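You operate a simulated robot arm through the tools that you are given. There is no shell and no other tool.

You run a simulated robot arm. Do the job below in one go: nothing can be reset, and whatever is moved stays where it is left.

## Task
Switch the lamp supply on, set the field 35 cm wide and 13 cm high, and light the lamp.
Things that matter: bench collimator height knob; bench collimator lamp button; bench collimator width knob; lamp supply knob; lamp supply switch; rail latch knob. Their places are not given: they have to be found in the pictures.

It is judged by the outcome, as a careful person would: the job done as asked, and still so three seconds after it is handed in. It fails if anything else is knocked over, pushed out of place, dropped, spilled or broken.

## Robot
A 6-joint arm with a two-finger gripper, fixed in place. Base frame: the origin is at the foot of the arm, x ahead of it, y to its left, z up. Units: m, degrees, N and s.
With the tool pointing down near the work surface it reaches from about 0.14 to 0.66 m from the base axis. Its first joint turns from -66.0 to 66.0 degrees. Payload 2.45 kg.
Tool frame: the origin (TCP) lies between the finger pads and is the grasp point; the fingertips stand 0.03 m ahead of it; z points along the fingers, y is the line along which they close. The gripper opens to 0.106 m. The gripper's body begins 0.079 m behind the TCP.
Orientation is that of the tool frame in the base frame, as a unit quaternion [w, x, y, z]. With the fingers straight down and closing along the base's y, the tool's x points along the base's -x, its y along +y and its z along -z.

## Interface
- The arm moves only by the tool send_rows. Its argument "moves" is a list that holds one entry, the list of rows, each a list of 6 numbers: the shift along the base's x, y, z in cm, then the turn, a rotation vector about the base's x, y, z in degrees. In form: [[[dx, dy, dz, wx, wy, wz], ...]]. A call has 1 to 20 rows; each row shifts and turns the commanded pose from where the row before left it. "hand" is the gripper command, from -1 (shut) to 1 (fully open), values between in proportion, set as the call begins (left out, the last holds). A row lasts 0.2 s, in which the tool goes at most 0.05 m and 8.6 degrees; a call with a longer step from one row to the next is refused whole, and so is a gripper value outside its range. A pose out of reach is approached as far as the arm can. The call stops where the force on the tool passes 40 N (or 10 N more than at its start, if that is more) or the arm is blocked; 0.2 s more then pass. Each finger travels about 0.153 m/s and halts on what it meets, pressing with about 36 N; the grip force reading is that of the motor and also rises with nothing between the fingers. The clock runs only during rows and for 0.2 s after the last one: add rows that do not move to give the fingers time. It gives the time, the measured TCP pose, the force on the tool (base axes), the opening and the grip force at its end, in the units of the frame above (readings bear some noise), with the torque about the TCP (base axes, N m) and any sound that the robot's microphone picked up.
- Cameras (640 x 400 px; columns grow to the right, rows downward): "scene" is fixed at [0.052, 0.4018, 1.432]; the picture's right is [-0.82, -0.57, 0.00], its down [-0.17, 0.25, -0.95] and it looks along [0.54, -0.79, -0.30] (base axes); focal length 322 px, centre (320, 200). "wrist" rides on the gripper at [0.076, -0.002, -0.106] in the tool frame; the picture's right is [0.02, 1.00, 0.00], its down [-0.78, 0.02, -0.62] and it looks along [-0.62, 0.01, 0.78] (tool axes); focal length 247 px, centre (320, 200).
- grab_frame(camera): a new picture of that camera. It takes no simulated time.
- measure_at(camera, pixels): for up to 12 pixels [column, row] of the newest picture of that camera ("zoom" is the newest enlarged one), the place [x, y, z] in the base frame of the surface seen there, good to about 0.002 m. It takes no simulated time.
- enlarge(camera, box): a new picture of the part [left, top, right, bottom] of that camera's present view, enlarged. It takes no simulated time.
- sign_off(): hands the job in; it is judged then, once.

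Leave the gripper open and the arm clear of the work at the hand-in unless told otherwise.

The tools are called after "Call:" as a command line: name --argument value ..., lists and objects as JSON in quotes. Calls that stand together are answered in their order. send_rows: Moves the arm, as the interface text tells. Its arguments: {"type":"object","properties":{"moves":{"type":"array"},"hand":{"type":"number"}},"required":["moves"]} The other tools are called the same way: grab_frame (camera) takes a picture; measure_at (camera, pixels) gives the place of the surface under pixels of a picture; enlarge (camera, box) takes an enlarged picture of a part of a camera's view; sign_off () hands the job in.

At the start:

```text
t: 0.0
position: [0.2317, -0.1414, 1.3637]
tcp_rot: [0.0, 0.0, 1.0, 0.0]
ft_force: [-0.9, 0.0, 0.1]
moment: [0.0, 0.0, 0.01]
opening: 0.1059
grip_force: 0.0
```

scene: 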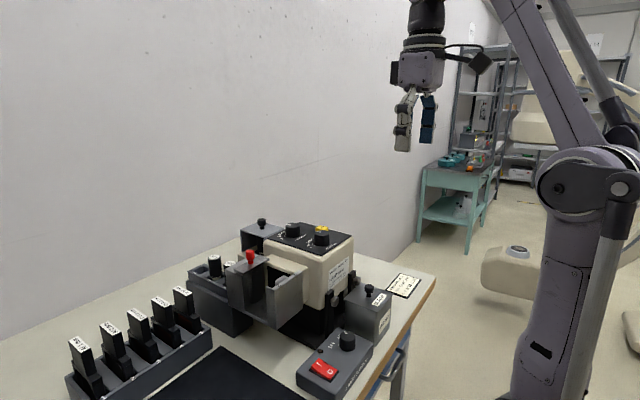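
wrist: 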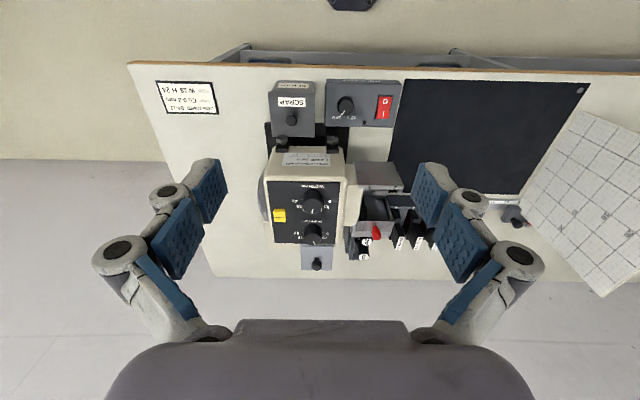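

I see a bench with a collimator (cream box with black panel with two knobs and a yellow button), a lamp supply with red switch, and a couple of other boxes. I'll enlarge these areas in both cameras.

Call:
enlarge --camera "scene" --box '[220, 200, 440, 400]'

Call:
enlarge --camera "wrist" --box '[250, 70, 410, 280]'

Call:
enlarge --camera "wrist" --box '[265, 170, 355, 250]'

```text
2.00 times, centred on (330, 300) of scene
```

zoom: 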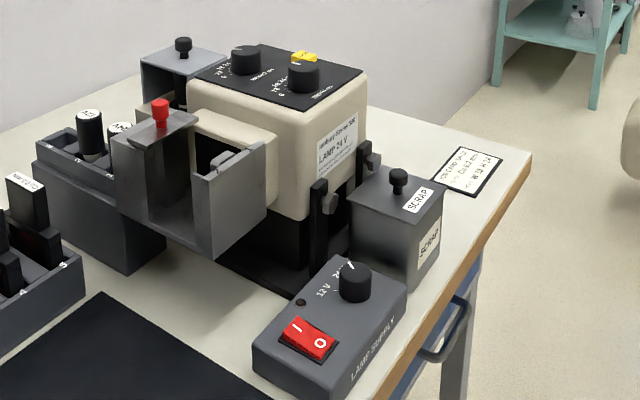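

```text
1.90 times, centred on (330, 175) of wrist
```

zoom: 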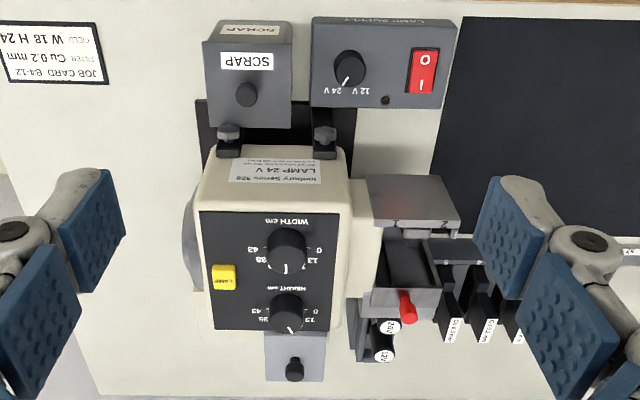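

```text
5.00 times, centred on (310, 210) of wrist
```

zoom: 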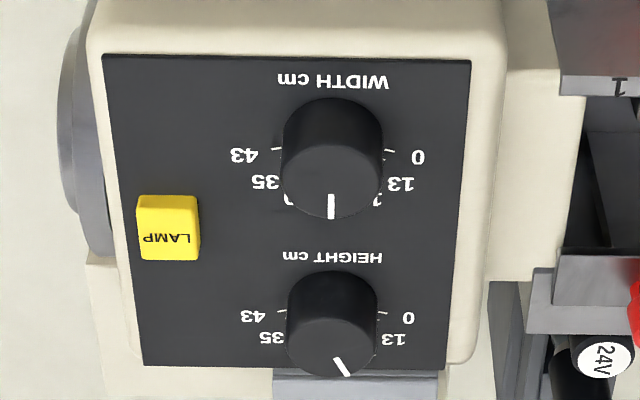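

The lamp plate reads "LAMP 24 V", and the supply has a 12 V/24 V selector. I'll zoom in on the supply and the plates, then measure positions.

Call:
enlarge --camera "wrist" --box '[322, 72, 412, 132]'

Call:
enlarge --camera "scene" --box '[295, 325, 385, 400]'

Call:
enlarge --camera "scene" --box '[320, 250, 360, 290]'

Call:
enlarge --camera "scene" --box '[265, 215, 360, 275]'

```text
6.67 times, centred on (367, 102) of wrist
```

zoom: 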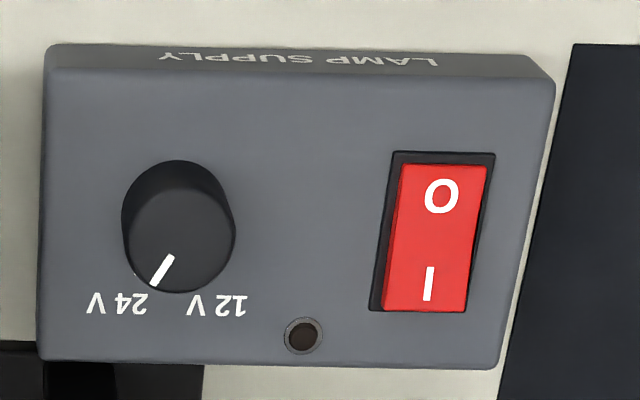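

```text
5.33 times, centred on (340, 362) of scene
```

zoom: 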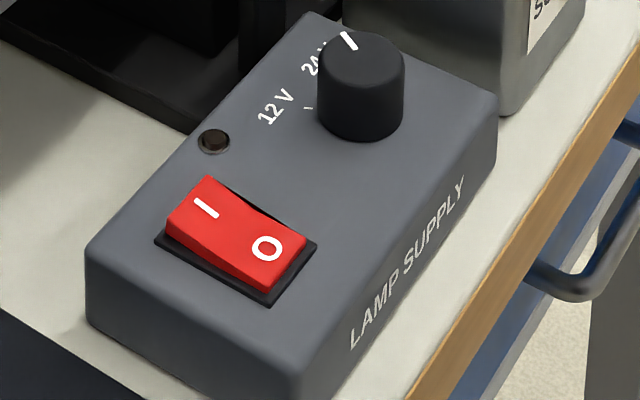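

```text
10.00 times, centred on (340, 270) of scene
```

zoom: 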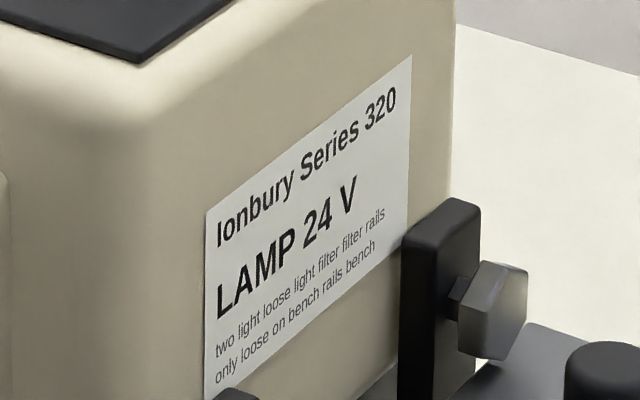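

```text
6.67 times, centred on (312, 245) of scene
```

zoom: 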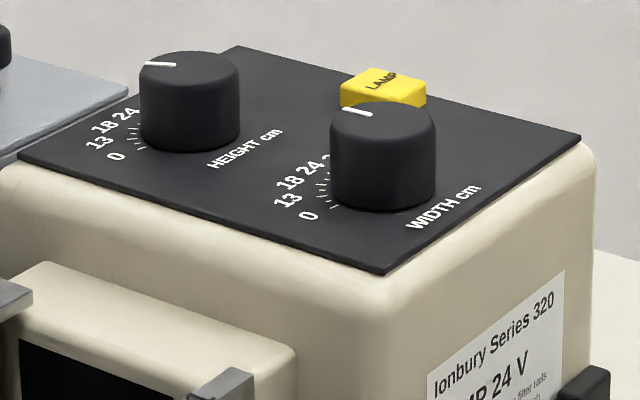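

The supply knob's pointer is at 24 V, which matches the lamp plate. The switch is in the O position. Next I'll measure key points in the wrist and scene pictures.

Call:
grab_frame --camera "wrist"

Call:
grab_frame --camera "scene"

Call:
measure_at --camera "wrist" --pixels '[[311, 206], [313, 240], [279, 215], [346, 107], [384, 102], [384, 113], [292, 118], [316, 264], [376, 231], [275, 185], [343, 185], [276, 241]]'

Call:
measure_at --camera "scene" --pixels '[[321, 233], [292, 229], [323, 228], [347, 336], [320, 366], [328, 372], [369, 288], [262, 221], [249, 254], [270, 240], [322, 259], [352, 238]]'

```text
taken
```

wrist: 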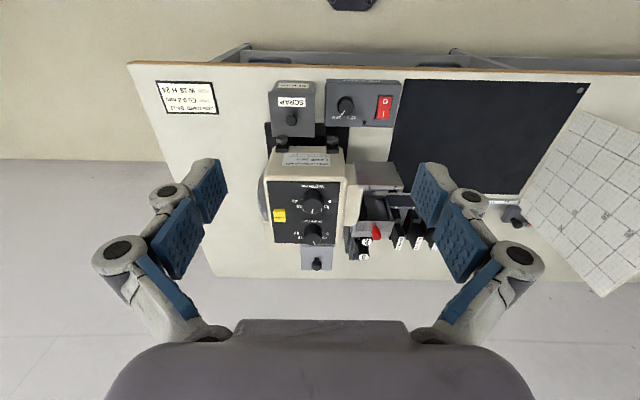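

```text
taken
```

scene: 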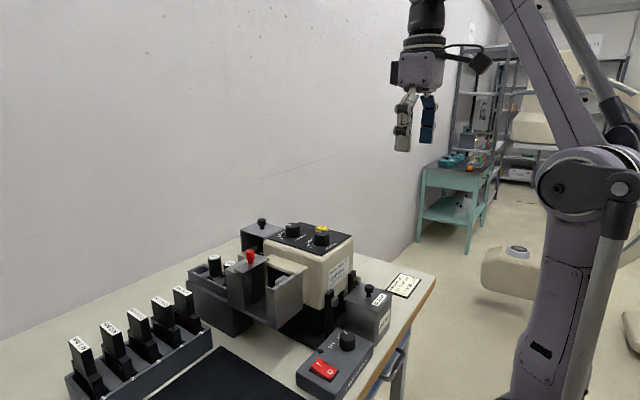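

```text
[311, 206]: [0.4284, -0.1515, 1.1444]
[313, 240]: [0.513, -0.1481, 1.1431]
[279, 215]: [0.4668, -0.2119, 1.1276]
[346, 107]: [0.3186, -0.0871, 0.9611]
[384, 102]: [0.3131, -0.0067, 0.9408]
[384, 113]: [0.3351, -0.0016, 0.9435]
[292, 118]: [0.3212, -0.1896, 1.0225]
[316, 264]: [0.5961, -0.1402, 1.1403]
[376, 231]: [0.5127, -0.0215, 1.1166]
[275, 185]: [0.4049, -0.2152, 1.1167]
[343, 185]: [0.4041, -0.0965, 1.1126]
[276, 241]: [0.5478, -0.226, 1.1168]
```

```text
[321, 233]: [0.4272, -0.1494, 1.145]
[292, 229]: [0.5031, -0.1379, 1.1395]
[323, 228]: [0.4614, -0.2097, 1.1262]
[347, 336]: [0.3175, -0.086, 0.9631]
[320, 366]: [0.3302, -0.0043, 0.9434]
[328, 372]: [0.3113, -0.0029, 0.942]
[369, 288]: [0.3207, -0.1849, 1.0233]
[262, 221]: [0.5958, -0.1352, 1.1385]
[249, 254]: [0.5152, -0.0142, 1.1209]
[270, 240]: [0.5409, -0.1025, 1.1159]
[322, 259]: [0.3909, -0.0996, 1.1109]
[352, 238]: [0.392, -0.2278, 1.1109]
```

The panel is at z≈1.112 and the knob tops at ≈1.145. The width knob is at about (0.43,-0.15), the height knob at about (0.507,-0.147) and the lamp button at about (0.464,-0.211). I'll lower the arm, still clear of everything, for a closer wrist view of the panel.

Call:
send_rows --moves '[[[3.2, -0.2, -2.8, 0, 0, 0], [3.2, -0.2, -2.8, 0, 0, 0], [3.2, -0.2, -2.8, 0, 0, 0], [3.2, -0.2, -2.8, 0, 0, 0], [0, 0, 0, 0, 0, 0]]]' --hand 1

Call:
enlarge --camera "scene" --box '[328, 256, 356, 280]'

Call:
grab_frame --camera "wrist"

```text
t: 1.2
position: [0.3611, -0.1506, 1.2543]
tcp_rot: [0.0, 0.0, 1.0, 0.0]
ft_force: [-0.3, -0.6, 0.3]
moment: [-0.02, 0.02, 0.0]
opening: 0.1058
grip_force: 0.0
```

```text
16.00 times, centred on (342, 268) of scene
```

zoom: 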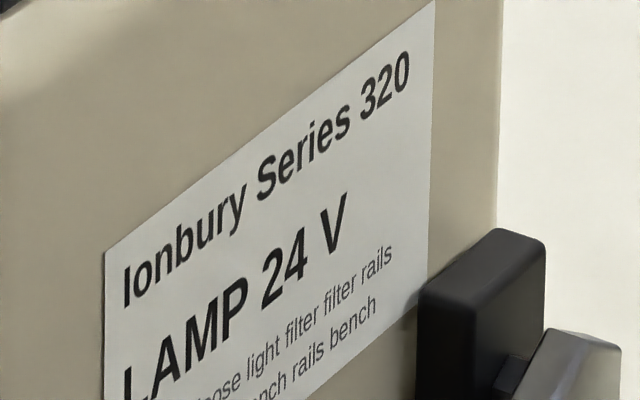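

```text
taken
```

wrist: 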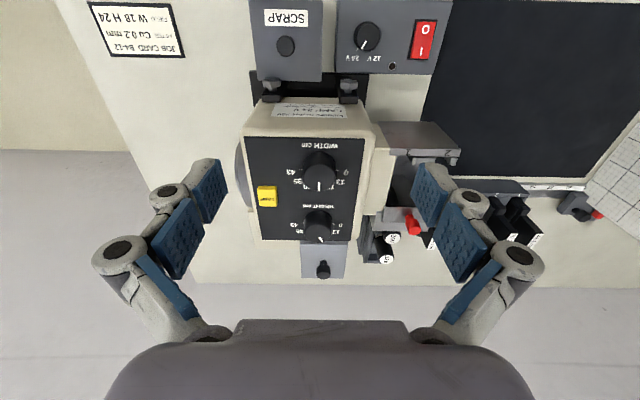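

The panel is nearer now. I'll enlarge it to read the dials.

Call:
enlarge --camera "wrist" --box '[270, 140, 370, 202]'

Call:
enlarge --camera "wrist" --box '[270, 190, 370, 252]'

Call:
enlarge --camera "wrist" --box '[360, 120, 480, 280]'

Call:
enlarge --camera "wrist" --box '[240, 60, 400, 130]'

```text
6.40 times, centred on (320, 171) of wrist
```

zoom: 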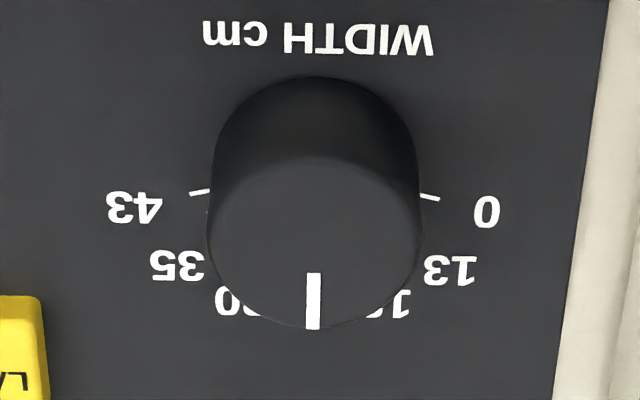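

```text
6.40 times, centred on (320, 221) of wrist
```

zoom: 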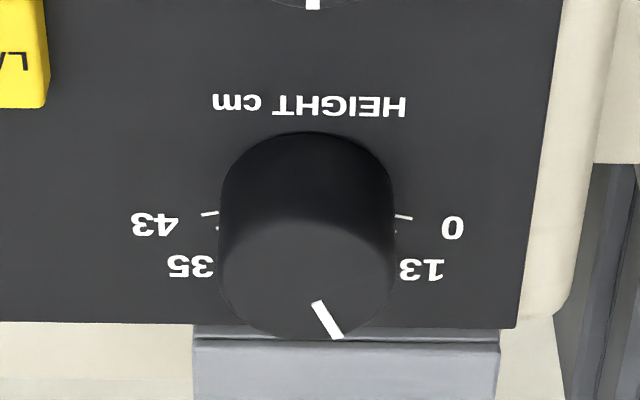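

```text
2.50 times, centred on (420, 200) of wrist
```

zoom: 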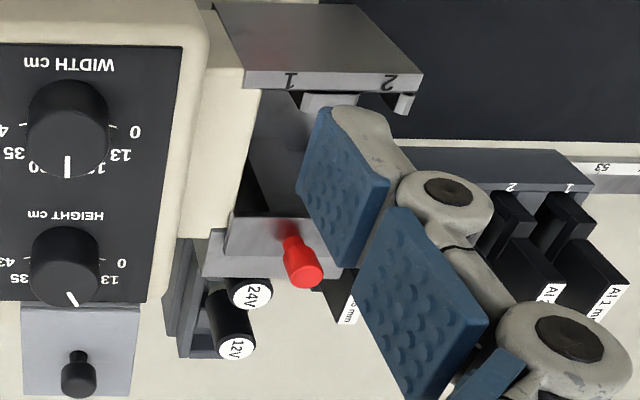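

```text
4.00 times, centred on (320, 95) of wrist
```

zoom: 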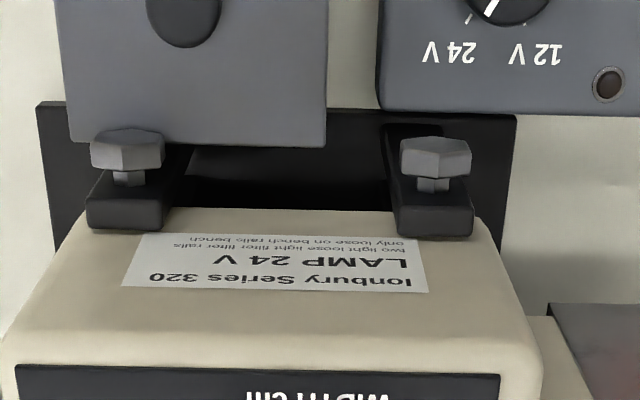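

The oblique view hides some ticks behind the knobs. I'll tilt the tool 38.5° about y so the wrist camera looks straight down over the width knob.

Call:
send_rows --moves '[[[1.3, 0, 0.2, 0, 7.7, 0], [1.3, 0, 0.2, 0, 7.7, 0], [1.3, 0, 0.2, 0, 7.7, 0], [1.3, 0, 0.2, 0, 7.7, 0], [1.2, 0, 0.2, 0, 7.7, 0], [0, 0, 0, 0, 0, 0]]]'

Call:
grab_frame --camera "wrist"

Call:
grab_frame --camera "scene"

```text
t: 2.6
position: [0.4052, -0.1501, 1.2569]
tcp_rot: [-0.228, -0.001, 0.974, -0.002]
ft_force: [-0.2, 0.1, 0.3]
moment: [0.01, 0.0, 0.03]
opening: 0.1057
grip_force: 0.1
out of reach, approached as far as the arm can: row 4, 5
```

```text
taken
```

wrist: 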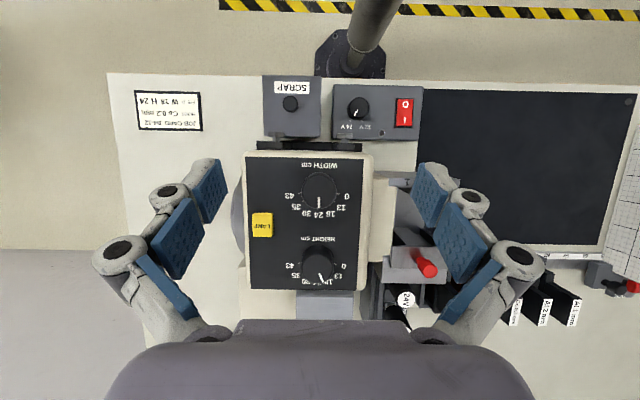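

```text
taken
```

scene: 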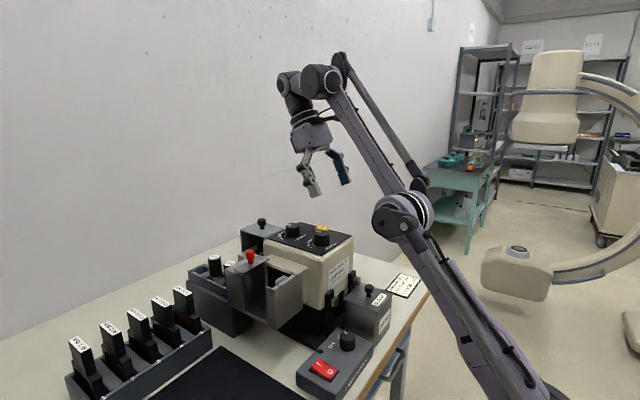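

The tilt got as far as about 26°, and that view is much better. I'll enlarge both dials.

Call:
enlarge --camera "wrist" --box '[275, 155, 365, 225]'

Call:
enlarge --camera "wrist" --box '[275, 225, 365, 295]'

Call:
enlarge --camera "wrist" --box '[330, 85, 420, 145]'

```text
5.71 times, centred on (320, 190) of wrist
```

zoom: 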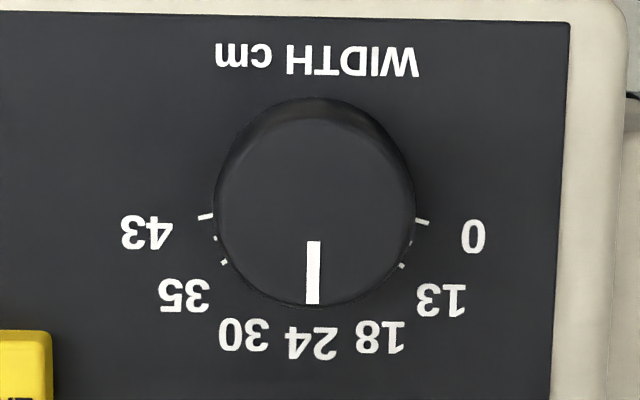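

```text
5.71 times, centred on (320, 260) of wrist
```

zoom: 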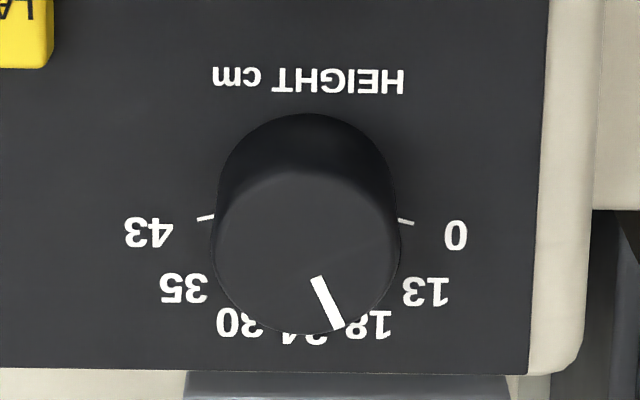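

```text
6.67 times, centred on (375, 115) of wrist
```

zoom: 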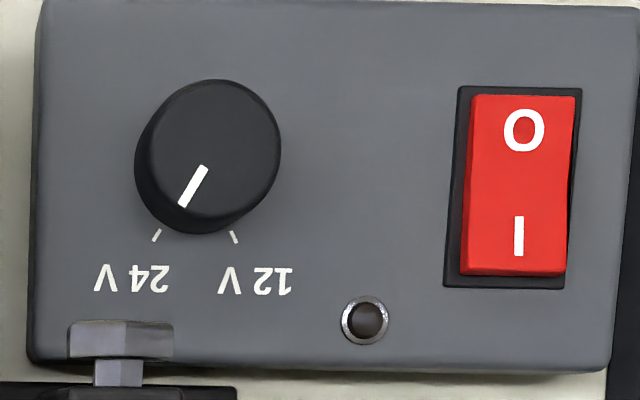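

The supply selector points at the 24 V tick, so it stays as it is. The dial labels sit at equal angles: 0, 13, 18, 24, 30, 35, 43, about 24° apart. Width now points at 24 and height at 18. Next I'll measure the rocker from this enlarged supply picture, and measure obstacles near it from the scene.

Call:
measure_at --camera "zoom" --pixels '[[517, 268], [525, 100], [518, 235], [473, 180], [570, 180], [520, 180], [505, 283], [600, 200], [300, 200], [365, 320], [208, 148], [520, 20]]'

Call:
measure_at --camera "scene" --pixels '[[250, 254], [237, 272], [285, 287], [300, 276], [271, 322], [290, 270], [249, 247], [343, 308], [362, 310], [352, 285], [349, 292], [330, 303]]'

Call:
enlarge --camera "scene" --box '[180, 220, 340, 340]'

```text
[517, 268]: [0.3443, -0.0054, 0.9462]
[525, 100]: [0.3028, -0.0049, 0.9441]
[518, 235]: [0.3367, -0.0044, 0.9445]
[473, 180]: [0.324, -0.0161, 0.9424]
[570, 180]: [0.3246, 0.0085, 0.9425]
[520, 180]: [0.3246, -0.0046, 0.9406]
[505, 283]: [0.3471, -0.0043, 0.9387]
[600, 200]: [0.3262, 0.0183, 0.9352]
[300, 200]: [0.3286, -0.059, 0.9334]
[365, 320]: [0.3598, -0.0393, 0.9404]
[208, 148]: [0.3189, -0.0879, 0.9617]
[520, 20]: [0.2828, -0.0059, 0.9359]
```

```text
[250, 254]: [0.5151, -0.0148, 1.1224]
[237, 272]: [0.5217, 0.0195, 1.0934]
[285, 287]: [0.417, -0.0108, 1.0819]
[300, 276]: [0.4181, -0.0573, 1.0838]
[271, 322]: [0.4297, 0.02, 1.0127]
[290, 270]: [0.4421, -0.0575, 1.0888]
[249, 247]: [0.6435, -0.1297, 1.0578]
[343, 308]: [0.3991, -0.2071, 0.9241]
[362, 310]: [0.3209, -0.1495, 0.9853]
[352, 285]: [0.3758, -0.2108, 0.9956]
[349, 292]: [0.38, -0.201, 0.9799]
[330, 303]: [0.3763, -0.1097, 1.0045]
```

```text
3.33 times, centred on (260, 280) of scene
```

zoom: 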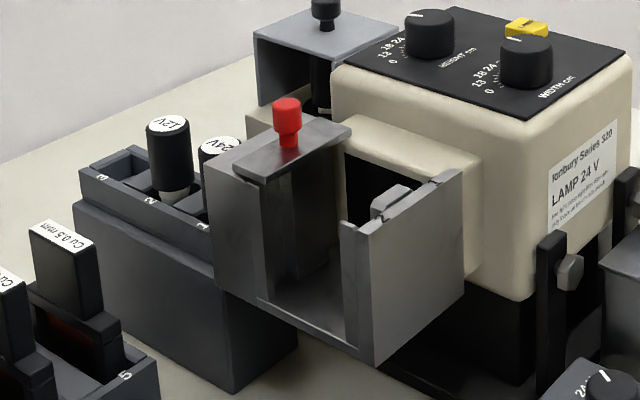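

The rocker's I end is at about (0.344,-0.005,0.946), its centre at x≈0.325, and the box top is at 0.935. The filter rail wall is at x≈0.417, which leaves clearance. I'll straighten the tool, close the fingers and move above the I end.

Call:
send_rows --moves '[[[-1.7, 2.92, 0, 0, -7.7, 0], [-1.7, 2.92, 0, 0, -7.7, 0], [-1.7, 2.92, 0, 0, -7.7, 0], [-1.7, 2.92, 0, 0, -7.7, 0], [-1.7, 2.92, 0, 0, -7.7, 0], [0, 0, 0, 0, 0, 0]]]' --hand -1

```text
t: 3.0
position: [0.3979, -0.1316, 1.2607]
tcp_rot: [-0.181, -0.009, 0.984, -0.004]
ft_force: [0.7, -3.7, -1.5]
moment: [0.61, 0.18, 0.15]
opening: 0.0015
grip_force: 10.6
out of reach, approached as far as the arm can: row 1
stopped in row 1: the force on the tool passed its limit at 55 N (the readings are from after the stop); the commanded pose is now the measured one
```

The stop was a jolt as the fingers shut in free air; nothing was touched and the arm is far above the bench. The tilt is now about 21°. I'll straighten up and move over the switch at z=1.20.

Call:
send_rows --moves '[[[-1.45, 3.18, 0, 0.15, -6.95, -0.34], [-1.45, 3.18, 0, 0.15, -6.95, -0.34], [-1.45, 3.18, -2, 0.15, -6.95, -0.34], [-1.44, 3.17, -2, 0, 0, 0], [0, 0, -2, 0, 0, 0], [0, 0, 0, 0, 0, 0]]]'

```text
t: 3.4
position: [0.4019, -0.1136, 1.2727]
tcp_rot: [-0.142, -0.015, 0.99, -0.005]
ft_force: [1.4, -1.6, -0.8]
moment: [0.16, 0.16, 0.09]
opening: 0.0001
grip_force: 29.1
out of reach, approached as far as the arm can: row 1
stopped in row 1: the force on the tool passed its limit at 56 N (the readings are from after the stop); the commanded pose is now the measured one
```

It stopped again in free air. I'll look at the pictures before going on.

Call:
grab_frame --camera "scene"

Call:
grab_frame --camera "wrist"

```text
taken
```

scene: 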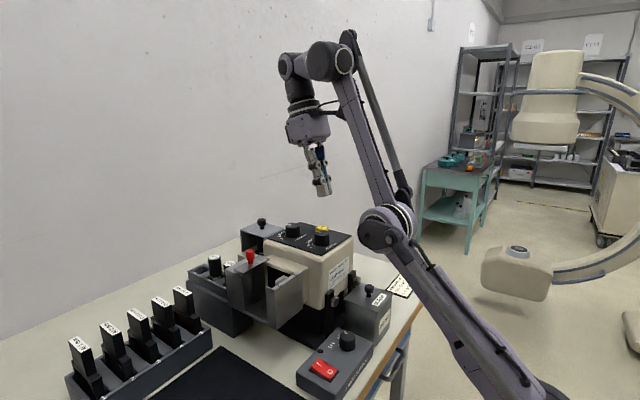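

```text
taken
```

wrist: 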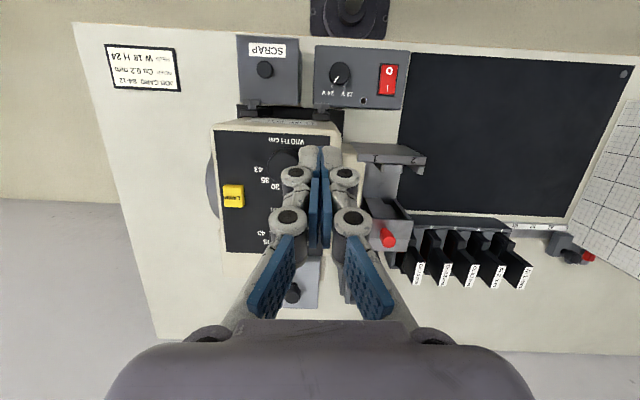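

It is free air, so the stop came from inertia in the joints. I'll straighten the tool with gentler rows.

Call:
send_rows --moves '[[[-0.5, 0.5, 0, 0.1, -2.7, -0.3], [-0.5, 0.5, 0, 0.1, -2.7, -0.3], [-0.5, 0.5, 0, 0.1, -2.7, -0.3], [-0.5, 0.5, 0, 0.1, -2.7, -0.3], [-0.5, 0.5, 0, 0.1, -2.7, -0.3], [-0.5, 0.5, 0, 0.07, -2.8, -0.22], [0, 0, 0, 0, 0, 0]]]'

```text
t: 5.0
position: [0.4133, -0.0929, 1.318]
tcp_rot: [0.0, 0.0, 1.0, 0.0]
ft_force: [-0.5, -0.3, 1.0]
moment: [0.01, 0.02, -0.01]
opening: 0.0001
grip_force: 28.9
out of reach, approached as far as the arm can: row 1, 2, 3, 4, 5, 6
```

The reading is off from my command. I'll hold still for a moment and see whether it settles.

Call:
send_rows --moves '[[[0, 0, 0, 0, 0, 0], [0, 0, 0, 0, 0, 0], [0, 0, 0, 0, 0, 0]]]'

```text
t: 5.8
position: [0.4133, -0.0937, 1.3172]
tcp_rot: [0.0, 0.0, 1.0, 0.0]
ft_force: [0.0, -0.6, 0.1]
moment: [0.01, 0.02, -0.02]
opening: 0.0
grip_force: 27.8
```

It is stable and vertical at (0.413,-0.094,1.317). I'll test with a small step back and down.

Call:
send_rows --moves '[[[-1, 1, 0, 0, 0, 0], [-1, 1, 0, 0, 0, 0], [0, 0, 0, 0, 0, 0]]]'

```text
t: 6.6
position: [0.4024, -0.0738, 1.3275]
tcp_rot: [-0.001, 0.0, 1.0, 0.001]
ft_force: [0.1, 0.1, -0.6]
moment: [0.02, 0.01, 0.0]
opening: 0.0
grip_force: 28.6
out of reach, approached as far as the arm can: row 1, 2
```

The reach limit seems to depend on the arm's posture. I'll look at the scene and measure the arm's joints.

Call:
grab_frame --camera "scene"

Call:
measure_at --camera "scene" --pixels '[[385, 228], [345, 60], [320, 60], [300, 70], [405, 230], [480, 340], [310, 125], [360, 130], [420, 270], [345, 45]]'

```text
taken
```

scene: 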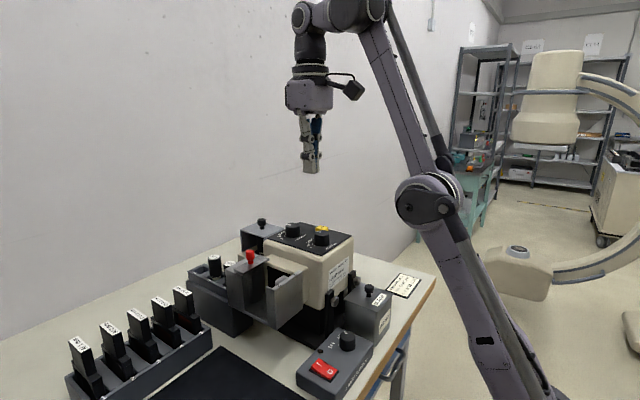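

```text
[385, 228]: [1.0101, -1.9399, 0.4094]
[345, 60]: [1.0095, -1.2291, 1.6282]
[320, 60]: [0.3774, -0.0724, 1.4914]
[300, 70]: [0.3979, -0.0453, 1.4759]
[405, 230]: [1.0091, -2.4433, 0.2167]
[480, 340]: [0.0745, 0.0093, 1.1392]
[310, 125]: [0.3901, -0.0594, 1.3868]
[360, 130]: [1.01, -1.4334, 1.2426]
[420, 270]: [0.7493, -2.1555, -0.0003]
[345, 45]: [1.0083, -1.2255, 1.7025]
```

I'll measure a few more points along the arm in this newest scene picture.

Call:
measure_at --camera "scene" --pixels '[[425, 205], [445, 210], [400, 100], [375, 30], [375, 10], [340, 15], [305, 15], [310, 45], [460, 270], [500, 370], [520, 390]]'

```text
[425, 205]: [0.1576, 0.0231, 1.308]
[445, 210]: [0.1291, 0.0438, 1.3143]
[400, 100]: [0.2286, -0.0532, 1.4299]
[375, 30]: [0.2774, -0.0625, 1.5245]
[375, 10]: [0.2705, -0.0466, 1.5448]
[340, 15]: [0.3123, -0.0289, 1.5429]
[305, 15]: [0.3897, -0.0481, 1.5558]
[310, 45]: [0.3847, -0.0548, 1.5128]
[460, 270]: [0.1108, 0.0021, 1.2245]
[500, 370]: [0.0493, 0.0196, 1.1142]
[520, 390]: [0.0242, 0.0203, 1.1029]
```

The arm measures almost fully stretched: shoulder, elbow and wrist are in line at about 60°. That explains the reach limit. I'll pull the tool back toward the shoulder (inward and down) to bend the elbow again, still high above the bench.

Call:
send_rows --moves '[[[-1, 0, -1.7, 0, 0, 0], [-1, 0, -1.7, 0, 0, 0], [-1, 0, -1.7, 0, 0, 0], [0, 0, 0, 0, 0, 0]]]'

```text
t: 7.6
position: [0.371, -0.0749, 1.2744]
tcp_rot: [0.0, -0.001, 1.0, 0.0]
ft_force: [0.9, -0.6, 0.5]
moment: [0.0, -0.01, -0.02]
opening: 0.0
grip_force: 28.8
```

That worked, and the arm followed exactly. I'll check the elbow posture in the scene.

Call:
grab_frame --camera "scene"

```text
taken
```

scene: 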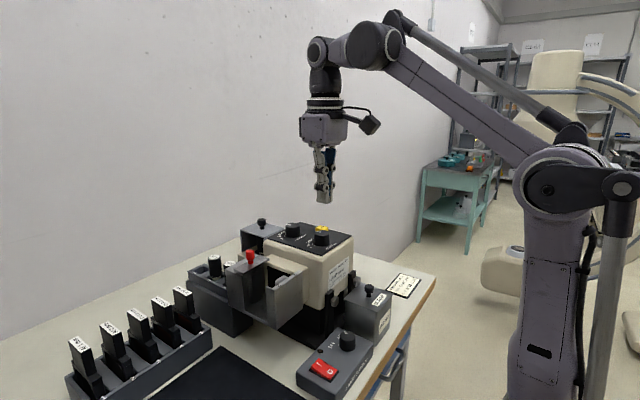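

The elbow is bent properly again. I'll move over the I end of the switch and descend to TCP z≈1.03, so the tips are about 6 cm above the rocker.

Call:
send_rows --moves '[[[-1.0, 2.3, 0, 0, 0, 0], [-1.0, 2.4, 0, 0, 0, 0], [-1.1, 2.34, -1, 0, 0, 0], [0, 0, -3, 0, 0, 0], [0, 0, -4, 0, 0, 0], [0, 0, -4, 0, 0, 0], [0, 0, -4, 0, 0, 0], [0, 0, -4, 0, 0, 0], [0, 0, -3, 0, 0, 0], [0, 0, -1, 0, 0, 0], [0, 0, 0, 0, 0, 0]]]'

Call:
grab_frame --camera "wrist"

Call:
grab_frame --camera "scene"

```text
t: 10.0
position: [0.3382, -0.0028, 1.0361]
tcp_rot: [0.001, 0.001, 1.0, -0.001]
ft_force: [-0.9, 0.5, -0.6]
moment: [-0.01, -0.03, 0.0]
opening: 0.0
grip_force: 28.6
```

```text
taken
```

wrist: 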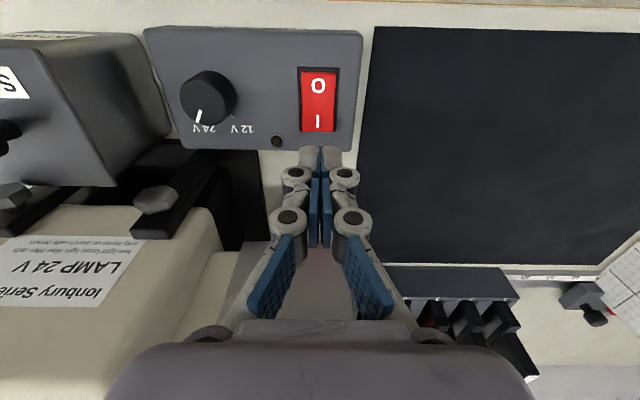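

```text
taken
```

scene: 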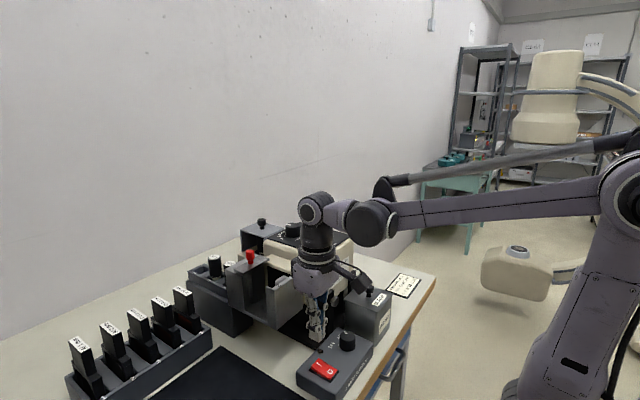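

The gripper hangs above the supply. I'll remeasure the rocker from this closer wrist picture: I end near (319,127), O end near (319,72).

Call:
measure_at --camera "wrist" --pixels '[[319, 129], [319, 122], [319, 110], [319, 100], [319, 85], [319, 72], [303, 110], [334, 110], [290, 110], [348, 110], [319, 140], [278, 140]]'

Call:
enlarge --camera "scene" --box '[280, 280, 400, 400]'

```text
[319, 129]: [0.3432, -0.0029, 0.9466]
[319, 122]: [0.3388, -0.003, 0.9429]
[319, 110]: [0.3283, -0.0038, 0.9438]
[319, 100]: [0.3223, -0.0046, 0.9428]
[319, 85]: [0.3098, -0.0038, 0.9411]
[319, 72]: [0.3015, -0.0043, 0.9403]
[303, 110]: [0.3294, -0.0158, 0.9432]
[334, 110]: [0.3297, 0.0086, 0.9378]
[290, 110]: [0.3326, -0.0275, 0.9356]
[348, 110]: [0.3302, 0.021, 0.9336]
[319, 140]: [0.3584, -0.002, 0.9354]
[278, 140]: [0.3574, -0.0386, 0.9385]
```

```text
3.33 times, centred on (340, 340) of scene
```

zoom: 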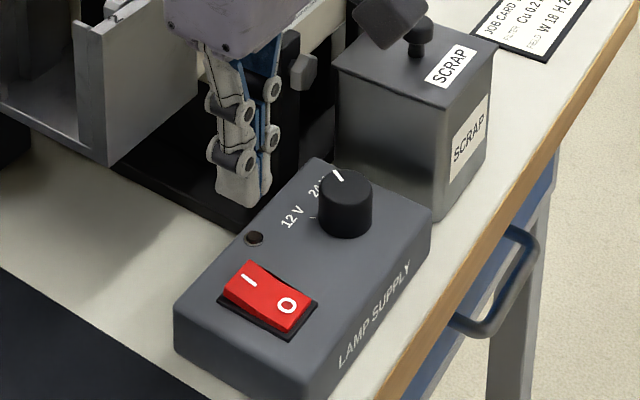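

The I end is raised (0.946, against 0.940 at O). I'll press it at about x=0.340 with the closed tips, descending slowly.

Call:
send_rows --moves '[[[0.2, -0.1, -2.5, 0, 0, 0], [0, 0, -2.5, 0, 0, 0], [0, 0, -0.5, 0, 0, 0], [0, 0, -0.3, 0, 0, 0], [0, 0, -0.3, 0, 0, 0], [0, 0, -0.3, 0, 0, 0], [0, 0, -0.3, 0, 0, 0], [0, 0, 0, 0, 0, 0]]]'

Call:
enlarge --camera "scene" --box '[280, 300, 400, 400]'

```text
t: 11.6
position: [0.3428, -0.0038, 0.971]
tcp_rot: [-0.002, 0.001, 1.0, 0.0]
ft_force: [-3.0, 0.3, 9.1]
moment: [0.01, 0.16, 0.01]
opening: 0.0062
grip_force: 28.6
stopped in row 7: the force on the tool passed its limit at 50 N (the readings are from after the stop); the commanded pose is now the measured one
```

```text
4.00 times, centred on (340, 350) of scene
```

zoom: 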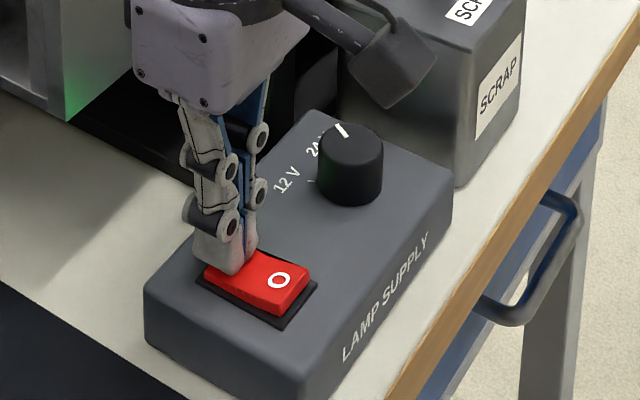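

The O end now stands up, and there is a green glow nearby, presumably the pilot LED. I'll lift off and check.

Call:
send_rows --moves '[[[0, 0, 1, 0, 0, 0], [0, 0, 2.5, 0, 0, 0], [0, 0, 3, 0, 0, 0], [0, 0, 0, 0, 0, 0]]]'

Call:
grab_frame --camera "wrist"

Call:
enlarge --camera "scene" --box '[280, 300, 400, 400]'

Call:
enlarge --camera "wrist" --box '[140, 10, 380, 160]'

```text
t: 12.6
position: [0.341, -0.0077, 1.0378]
tcp_rot: [-0.001, 0.0, 1.0, -0.001]
ft_force: [0.0, -0.7, 0.1]
moment: [-0.02, -0.02, 0.03]
opening: 0.0
grip_force: 28.7
```

```text
taken
```

wrist: 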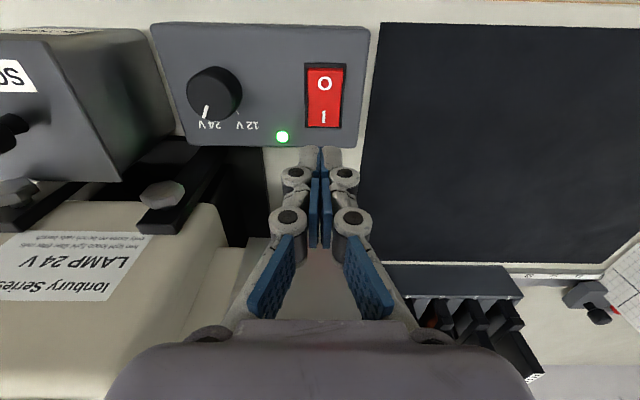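

```text
4.00 times, centred on (340, 350) of scene
```

zoom: 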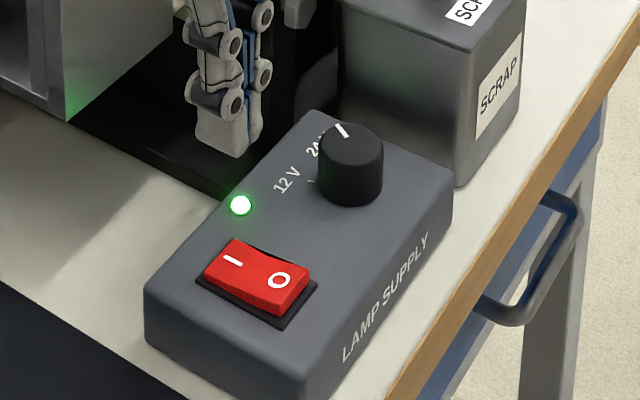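

```text
2.67 times, centred on (260, 85) of wrist
```

zoom: 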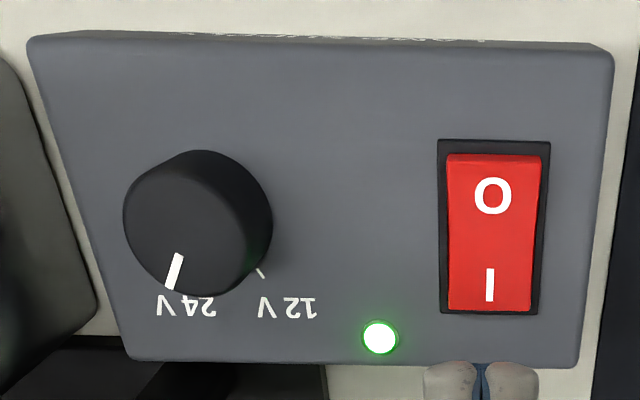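

The supply is on: the LED is green and the O end is up. I'll rise clear and return to the viewing place behind the panel.

Call:
send_rows --moves '[[[0, 0, 3, 0, 0, 0], [0, 0, 4, 0, 0, 0], [0, 0, 4, 0, 0, 0], [0, 0, 4, 0, 0, 0], [0, 0, 4, 0, 0, 0], [0, 0, 2.5, 0, 0, 0], [0.5, -2.5, 0, 0, 0, 0], [0.5, -3.5, 0, 0, 0, 0], [0.5, -3.5, 0, 0, 0, 0], [0.5, -3.2, 0, 0, 0, 0], [0, -1.5, 0, 0, 0, 0], [0, 0, 0, 0, 0, 0]]]'

Call:
send_rows --moves '[[[0, 0, 0, 0, 0, 0], [0, 0, 0, 0, 0, 0], [0, 0, 0, 0, 0, 0]]]' --hand 0.13

Call:
grab_frame --camera "wrist"

Call:
grab_frame --camera "scene"

```text
t: 15.2
position: [0.3634, -0.147, 1.2534]
tcp_rot: [-0.001, 0.0, 1.0, 0.0]
ft_force: [-0.2, 1.4, -0.4]
moment: [-0.02, -0.03, -0.01]
opening: 0.0
grip_force: 28.8
```

```text
t: 16.0
position: [0.3625, -0.1465, 1.2523]
tcp_rot: [-0.002, 0.0, 1.0, -0.001]
ft_force: [0.1, -0.5, -1.4]
moment: [-0.01, 0.0, -0.02]
opening: 0.0597
grip_force: 0.1
```

```text
taken
```

wrist: 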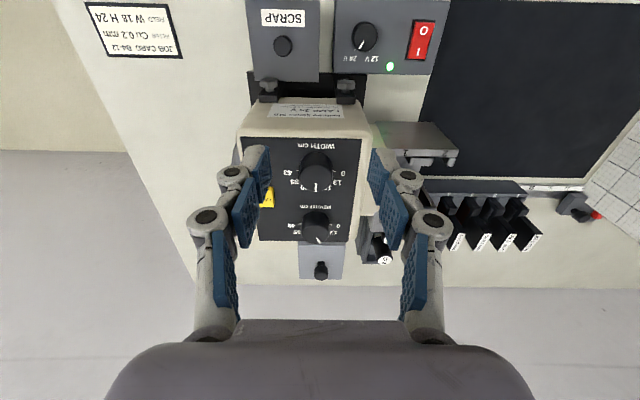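

```text
taken
```

scene: 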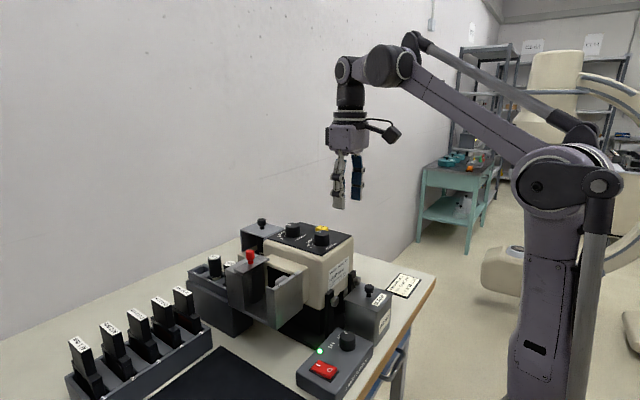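

I'll enlarge the knobs again to locate their centres precisely.

Call:
enlarge --camera "wrist" --box '[266, 140, 366, 202]'

Call:
measure_at --camera "zoom" --pixels '[[320, 170], [320, 200], [320, 230], [320, 290], [240, 230], [400, 230], [320, 310], [190, 193], [440, 199]]'

Call:
enlarge --camera "wrist" --box '[266, 190, 366, 252]'

```text
6.40 times, centred on (316, 171) of wrist
```

zoom: 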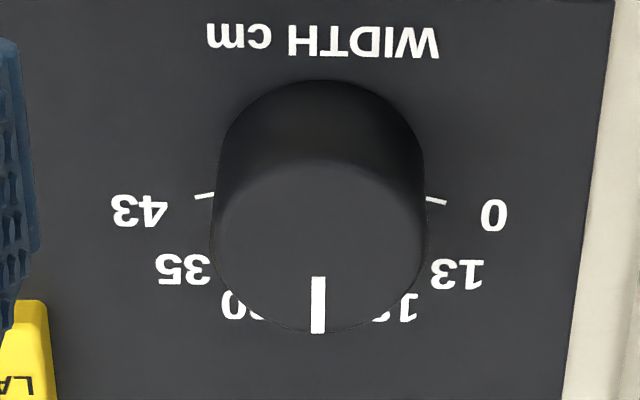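

```text
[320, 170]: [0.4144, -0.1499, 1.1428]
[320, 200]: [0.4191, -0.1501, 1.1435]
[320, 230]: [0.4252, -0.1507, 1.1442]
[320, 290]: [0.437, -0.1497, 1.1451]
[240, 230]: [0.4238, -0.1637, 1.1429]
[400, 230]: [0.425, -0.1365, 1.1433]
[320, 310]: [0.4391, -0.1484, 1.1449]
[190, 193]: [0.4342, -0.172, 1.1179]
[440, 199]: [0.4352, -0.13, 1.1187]
```

```text
6.40 times, centred on (316, 221) of wrist
```

zoom: 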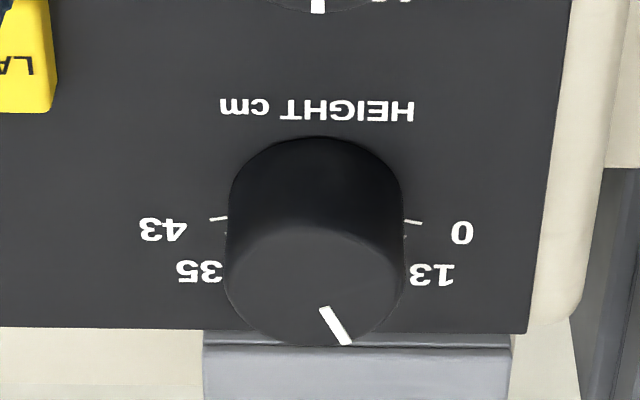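

Width knob: centre about (0.428,-0.150), top z 1.145, and the panel face is at about 1.117. Now the height knob, from this newest zoom.

Call:
measure_at --camera "zoom" --pixels '[[315, 240], [315, 270], [300, 300], [315, 325], [250, 280], [380, 280], [315, 285], [218, 218], [412, 222], [310, 335], [100, 200], [20, 60]]'

```text
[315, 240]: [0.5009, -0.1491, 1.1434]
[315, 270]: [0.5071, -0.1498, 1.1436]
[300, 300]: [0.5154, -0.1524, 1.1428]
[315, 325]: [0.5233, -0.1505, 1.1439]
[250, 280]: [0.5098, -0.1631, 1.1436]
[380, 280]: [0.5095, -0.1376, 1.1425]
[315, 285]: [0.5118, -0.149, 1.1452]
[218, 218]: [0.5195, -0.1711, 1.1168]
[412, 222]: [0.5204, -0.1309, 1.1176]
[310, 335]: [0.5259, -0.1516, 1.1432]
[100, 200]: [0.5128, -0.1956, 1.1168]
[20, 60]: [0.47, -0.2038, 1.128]
```

Height knob centre is about (0.5125,-0.150). I'll move above the width knob with the gripper open 6 cm, pre-turned +24° so the −48° turn stays centred, tips still above the knob.

Call:
send_rows --moves '[[[2.17, -0.14, -2.0, 0, 0, 8], [2.17, -0.14, -2.0, 0, 0, 8], [2.17, -0.13, -2.0, 0, 0, 8], [0, 0, 0, 0, 0, 0], [0, 0, 0, 0, 0, 0]]]'

Call:
grab_frame --camera "wrist"

Call:
enlarge --camera "scene" --box '[240, 140, 420, 290]'

```text
t: 17.2
position: [0.4279, -0.1504, 1.1918]
tcp_rot: [-0.001, -0.209, 0.978, 0.0]
ft_force: [0.4, -0.2, -0.4]
moment: [-0.02, -0.01, -0.02]
opening: 0.0599
grip_force: 0.1
```

```text
taken
```

wrist: 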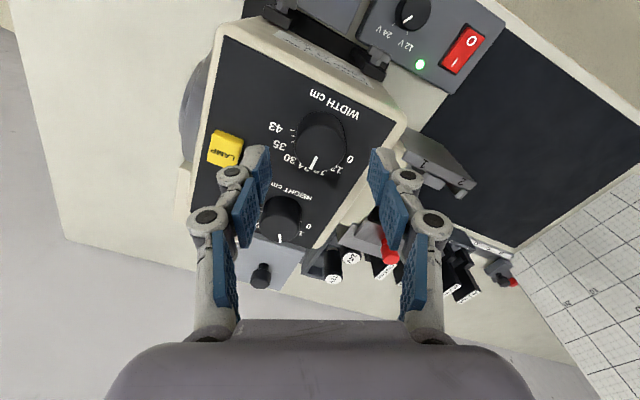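

```text
2.67 times, centred on (330, 215) of scene
```

zoom: 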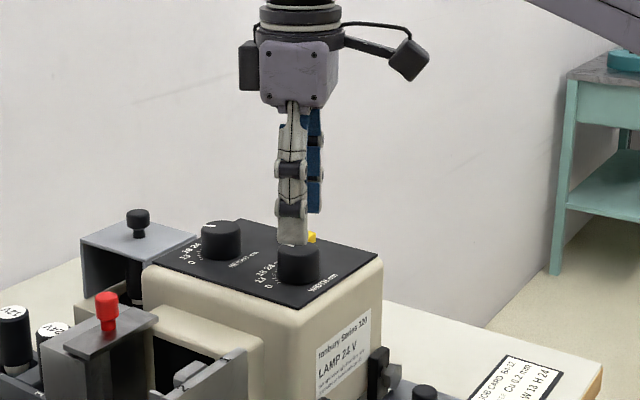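

The gripper is above the width knob. By my projection the tool axis should hit the knob top near (321,147). I'll zoom in to check.

Call:
enlarge --camera "wrist" --box '[260, 90, 380, 190]'

```text
4.00 times, centred on (320, 140) of wrist
```

zoom: 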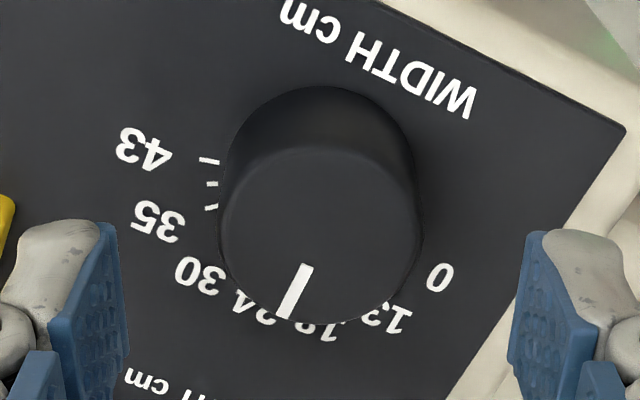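

The knob's top disc is centred on (320,149), within about 1.5 mm of the tool axis. I'll descend so the tips are about 5 mm above the panel, beside the knob.

Call:
send_rows --moves '[[[0.05, 0, -1.3, 0, 0, 0], [0, 0, -1.3, 0, 0, 0], [0, 0, -0.8, 0, 0, 0], [0, 0, -0.5, 0, 0, 0], [0, 0, 0, 0, 0, 0]]]'

Call:
enlarge --camera "scene" --box '[270, 170, 370, 280]'

Call:
grab_frame --camera "wrist"

```text
t: 18.4
position: [0.4282, -0.1495, 1.1514]
tcp_rot: [-0.001, -0.208, 0.978, 0.0]
ft_force: [0.0, 1.0, -1.0]
moment: [0.02, 0.0, -0.02]
opening: 0.0598
grip_force: 0.0
```

```text
3.64 times, centred on (320, 225) of scene
```

zoom: 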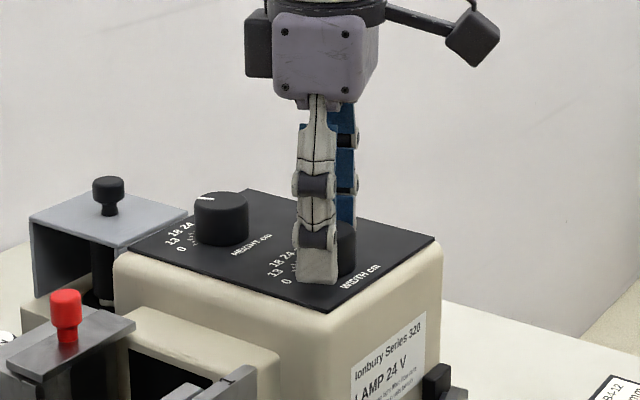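

```text
taken
```

wrist: 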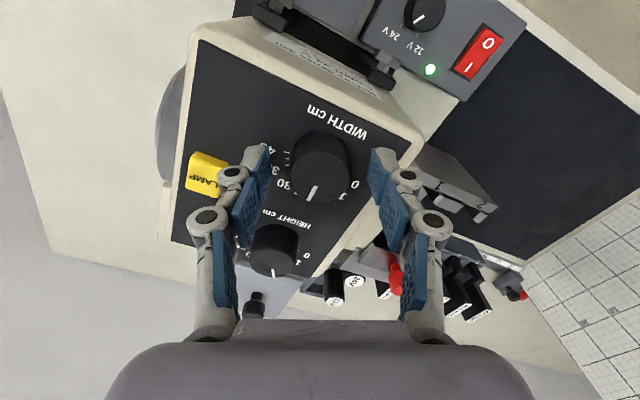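

The fingers straddle the knob with the tips just above the panel. I'll close gently on it.

Call:
send_rows --moves '[[[0, 0, 0, 0, 0, 0], [0, 0, 0, 0, 0, 0], [0, 0, 0, 0, 0, 0]]]' --hand -0.6

Call:
grab_frame --camera "wrist"

```text
t: 19.2
position: [0.4282, -0.1498, 1.1531]
tcp_rot: [0.0, -0.209, 0.978, 0.0]
ft_force: [1.8, -1.6, 7.9]
moment: [-0.09, -0.05, -0.03]
opening: 0.0352
grip_force: 45.1
```

```text
taken
```

wrist: 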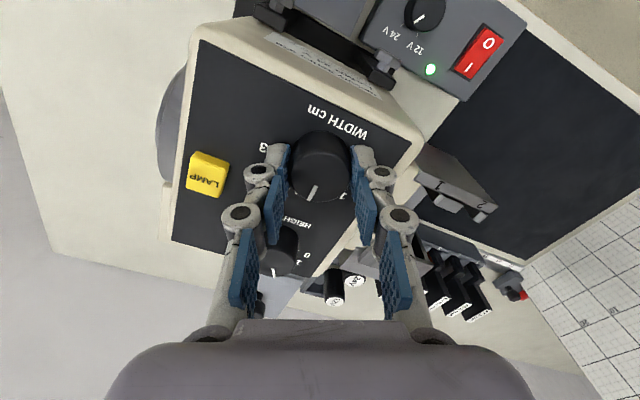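

The knob is gripped with low side forces and an opening of 3.5 cm. I'll turn −48° about z in 6° steps; 35 lies on the −y side.

Call:
send_rows --moves '[[[0, 0, 0.05, 0, 0, -6], [0, 0, 0, 0, 0, -6], [0, 0, 0, 0, 0, -6], [0, 0, 0, 0, 0, -6], [0, 0, 0, 0, 0, 0]]]'

Call:
grab_frame --camera "wrist"

Call:
enlarge --camera "wrist" --box '[260, 110, 380, 230]'

```text
t: 20.4
position: [0.4287, -0.15, 1.1527]
tcp_rot: [0.0, 0.0, 1.0, 0.0]
ft_force: [11.5, -6.0, 33.1]
moment: [-0.07, -0.48, 0.0]
opening: 0.0352
grip_force: 45.2
```

```text
taken
```

wrist: 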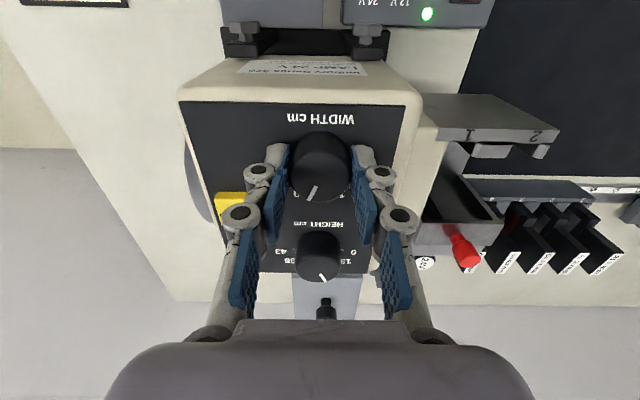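

```text
3.33 times, centred on (320, 170) of wrist
```

zoom: 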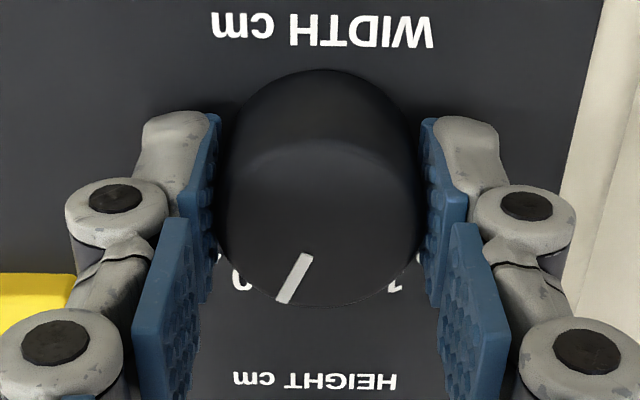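

The knob follows: the pointer turned about 24°. The vertical force has grown to 33 N, meaning the tool is pressing down, so I'll ease upward a little before continuing.

Call:
send_rows --moves '[[[0, 0, 0.1, 0, 0, 0], [0, 0, 0, 0, 0, 0]]]'

```text
t: 21.0
position: [0.4284, -0.1505, 1.1525]
tcp_rot: [0.0, 0.0, 1.0, -0.001]
ft_force: [11.4, -6.8, 11.3]
moment: [-0.15, -0.43, 0.03]
opening: 0.0352
grip_force: 44.5
```

About 22 N per mm. I'll trim the position slightly to null the side and vertical forces.

Call:
send_rows --moves '[[[0.05, -0.03, 0.05, 0, 0, 0], [0, 0, 0, 0, 0, 0]]]'

```text
t: 21.6
position: [0.4278, -0.1493, 1.1527]
tcp_rot: [-0.001, 0.0, 1.0, 0.001]
ft_force: [6.5, -1.8, -18.3]
moment: [-0.33, -0.87, -0.01]
opening: 0.0353
grip_force: 45.0
```

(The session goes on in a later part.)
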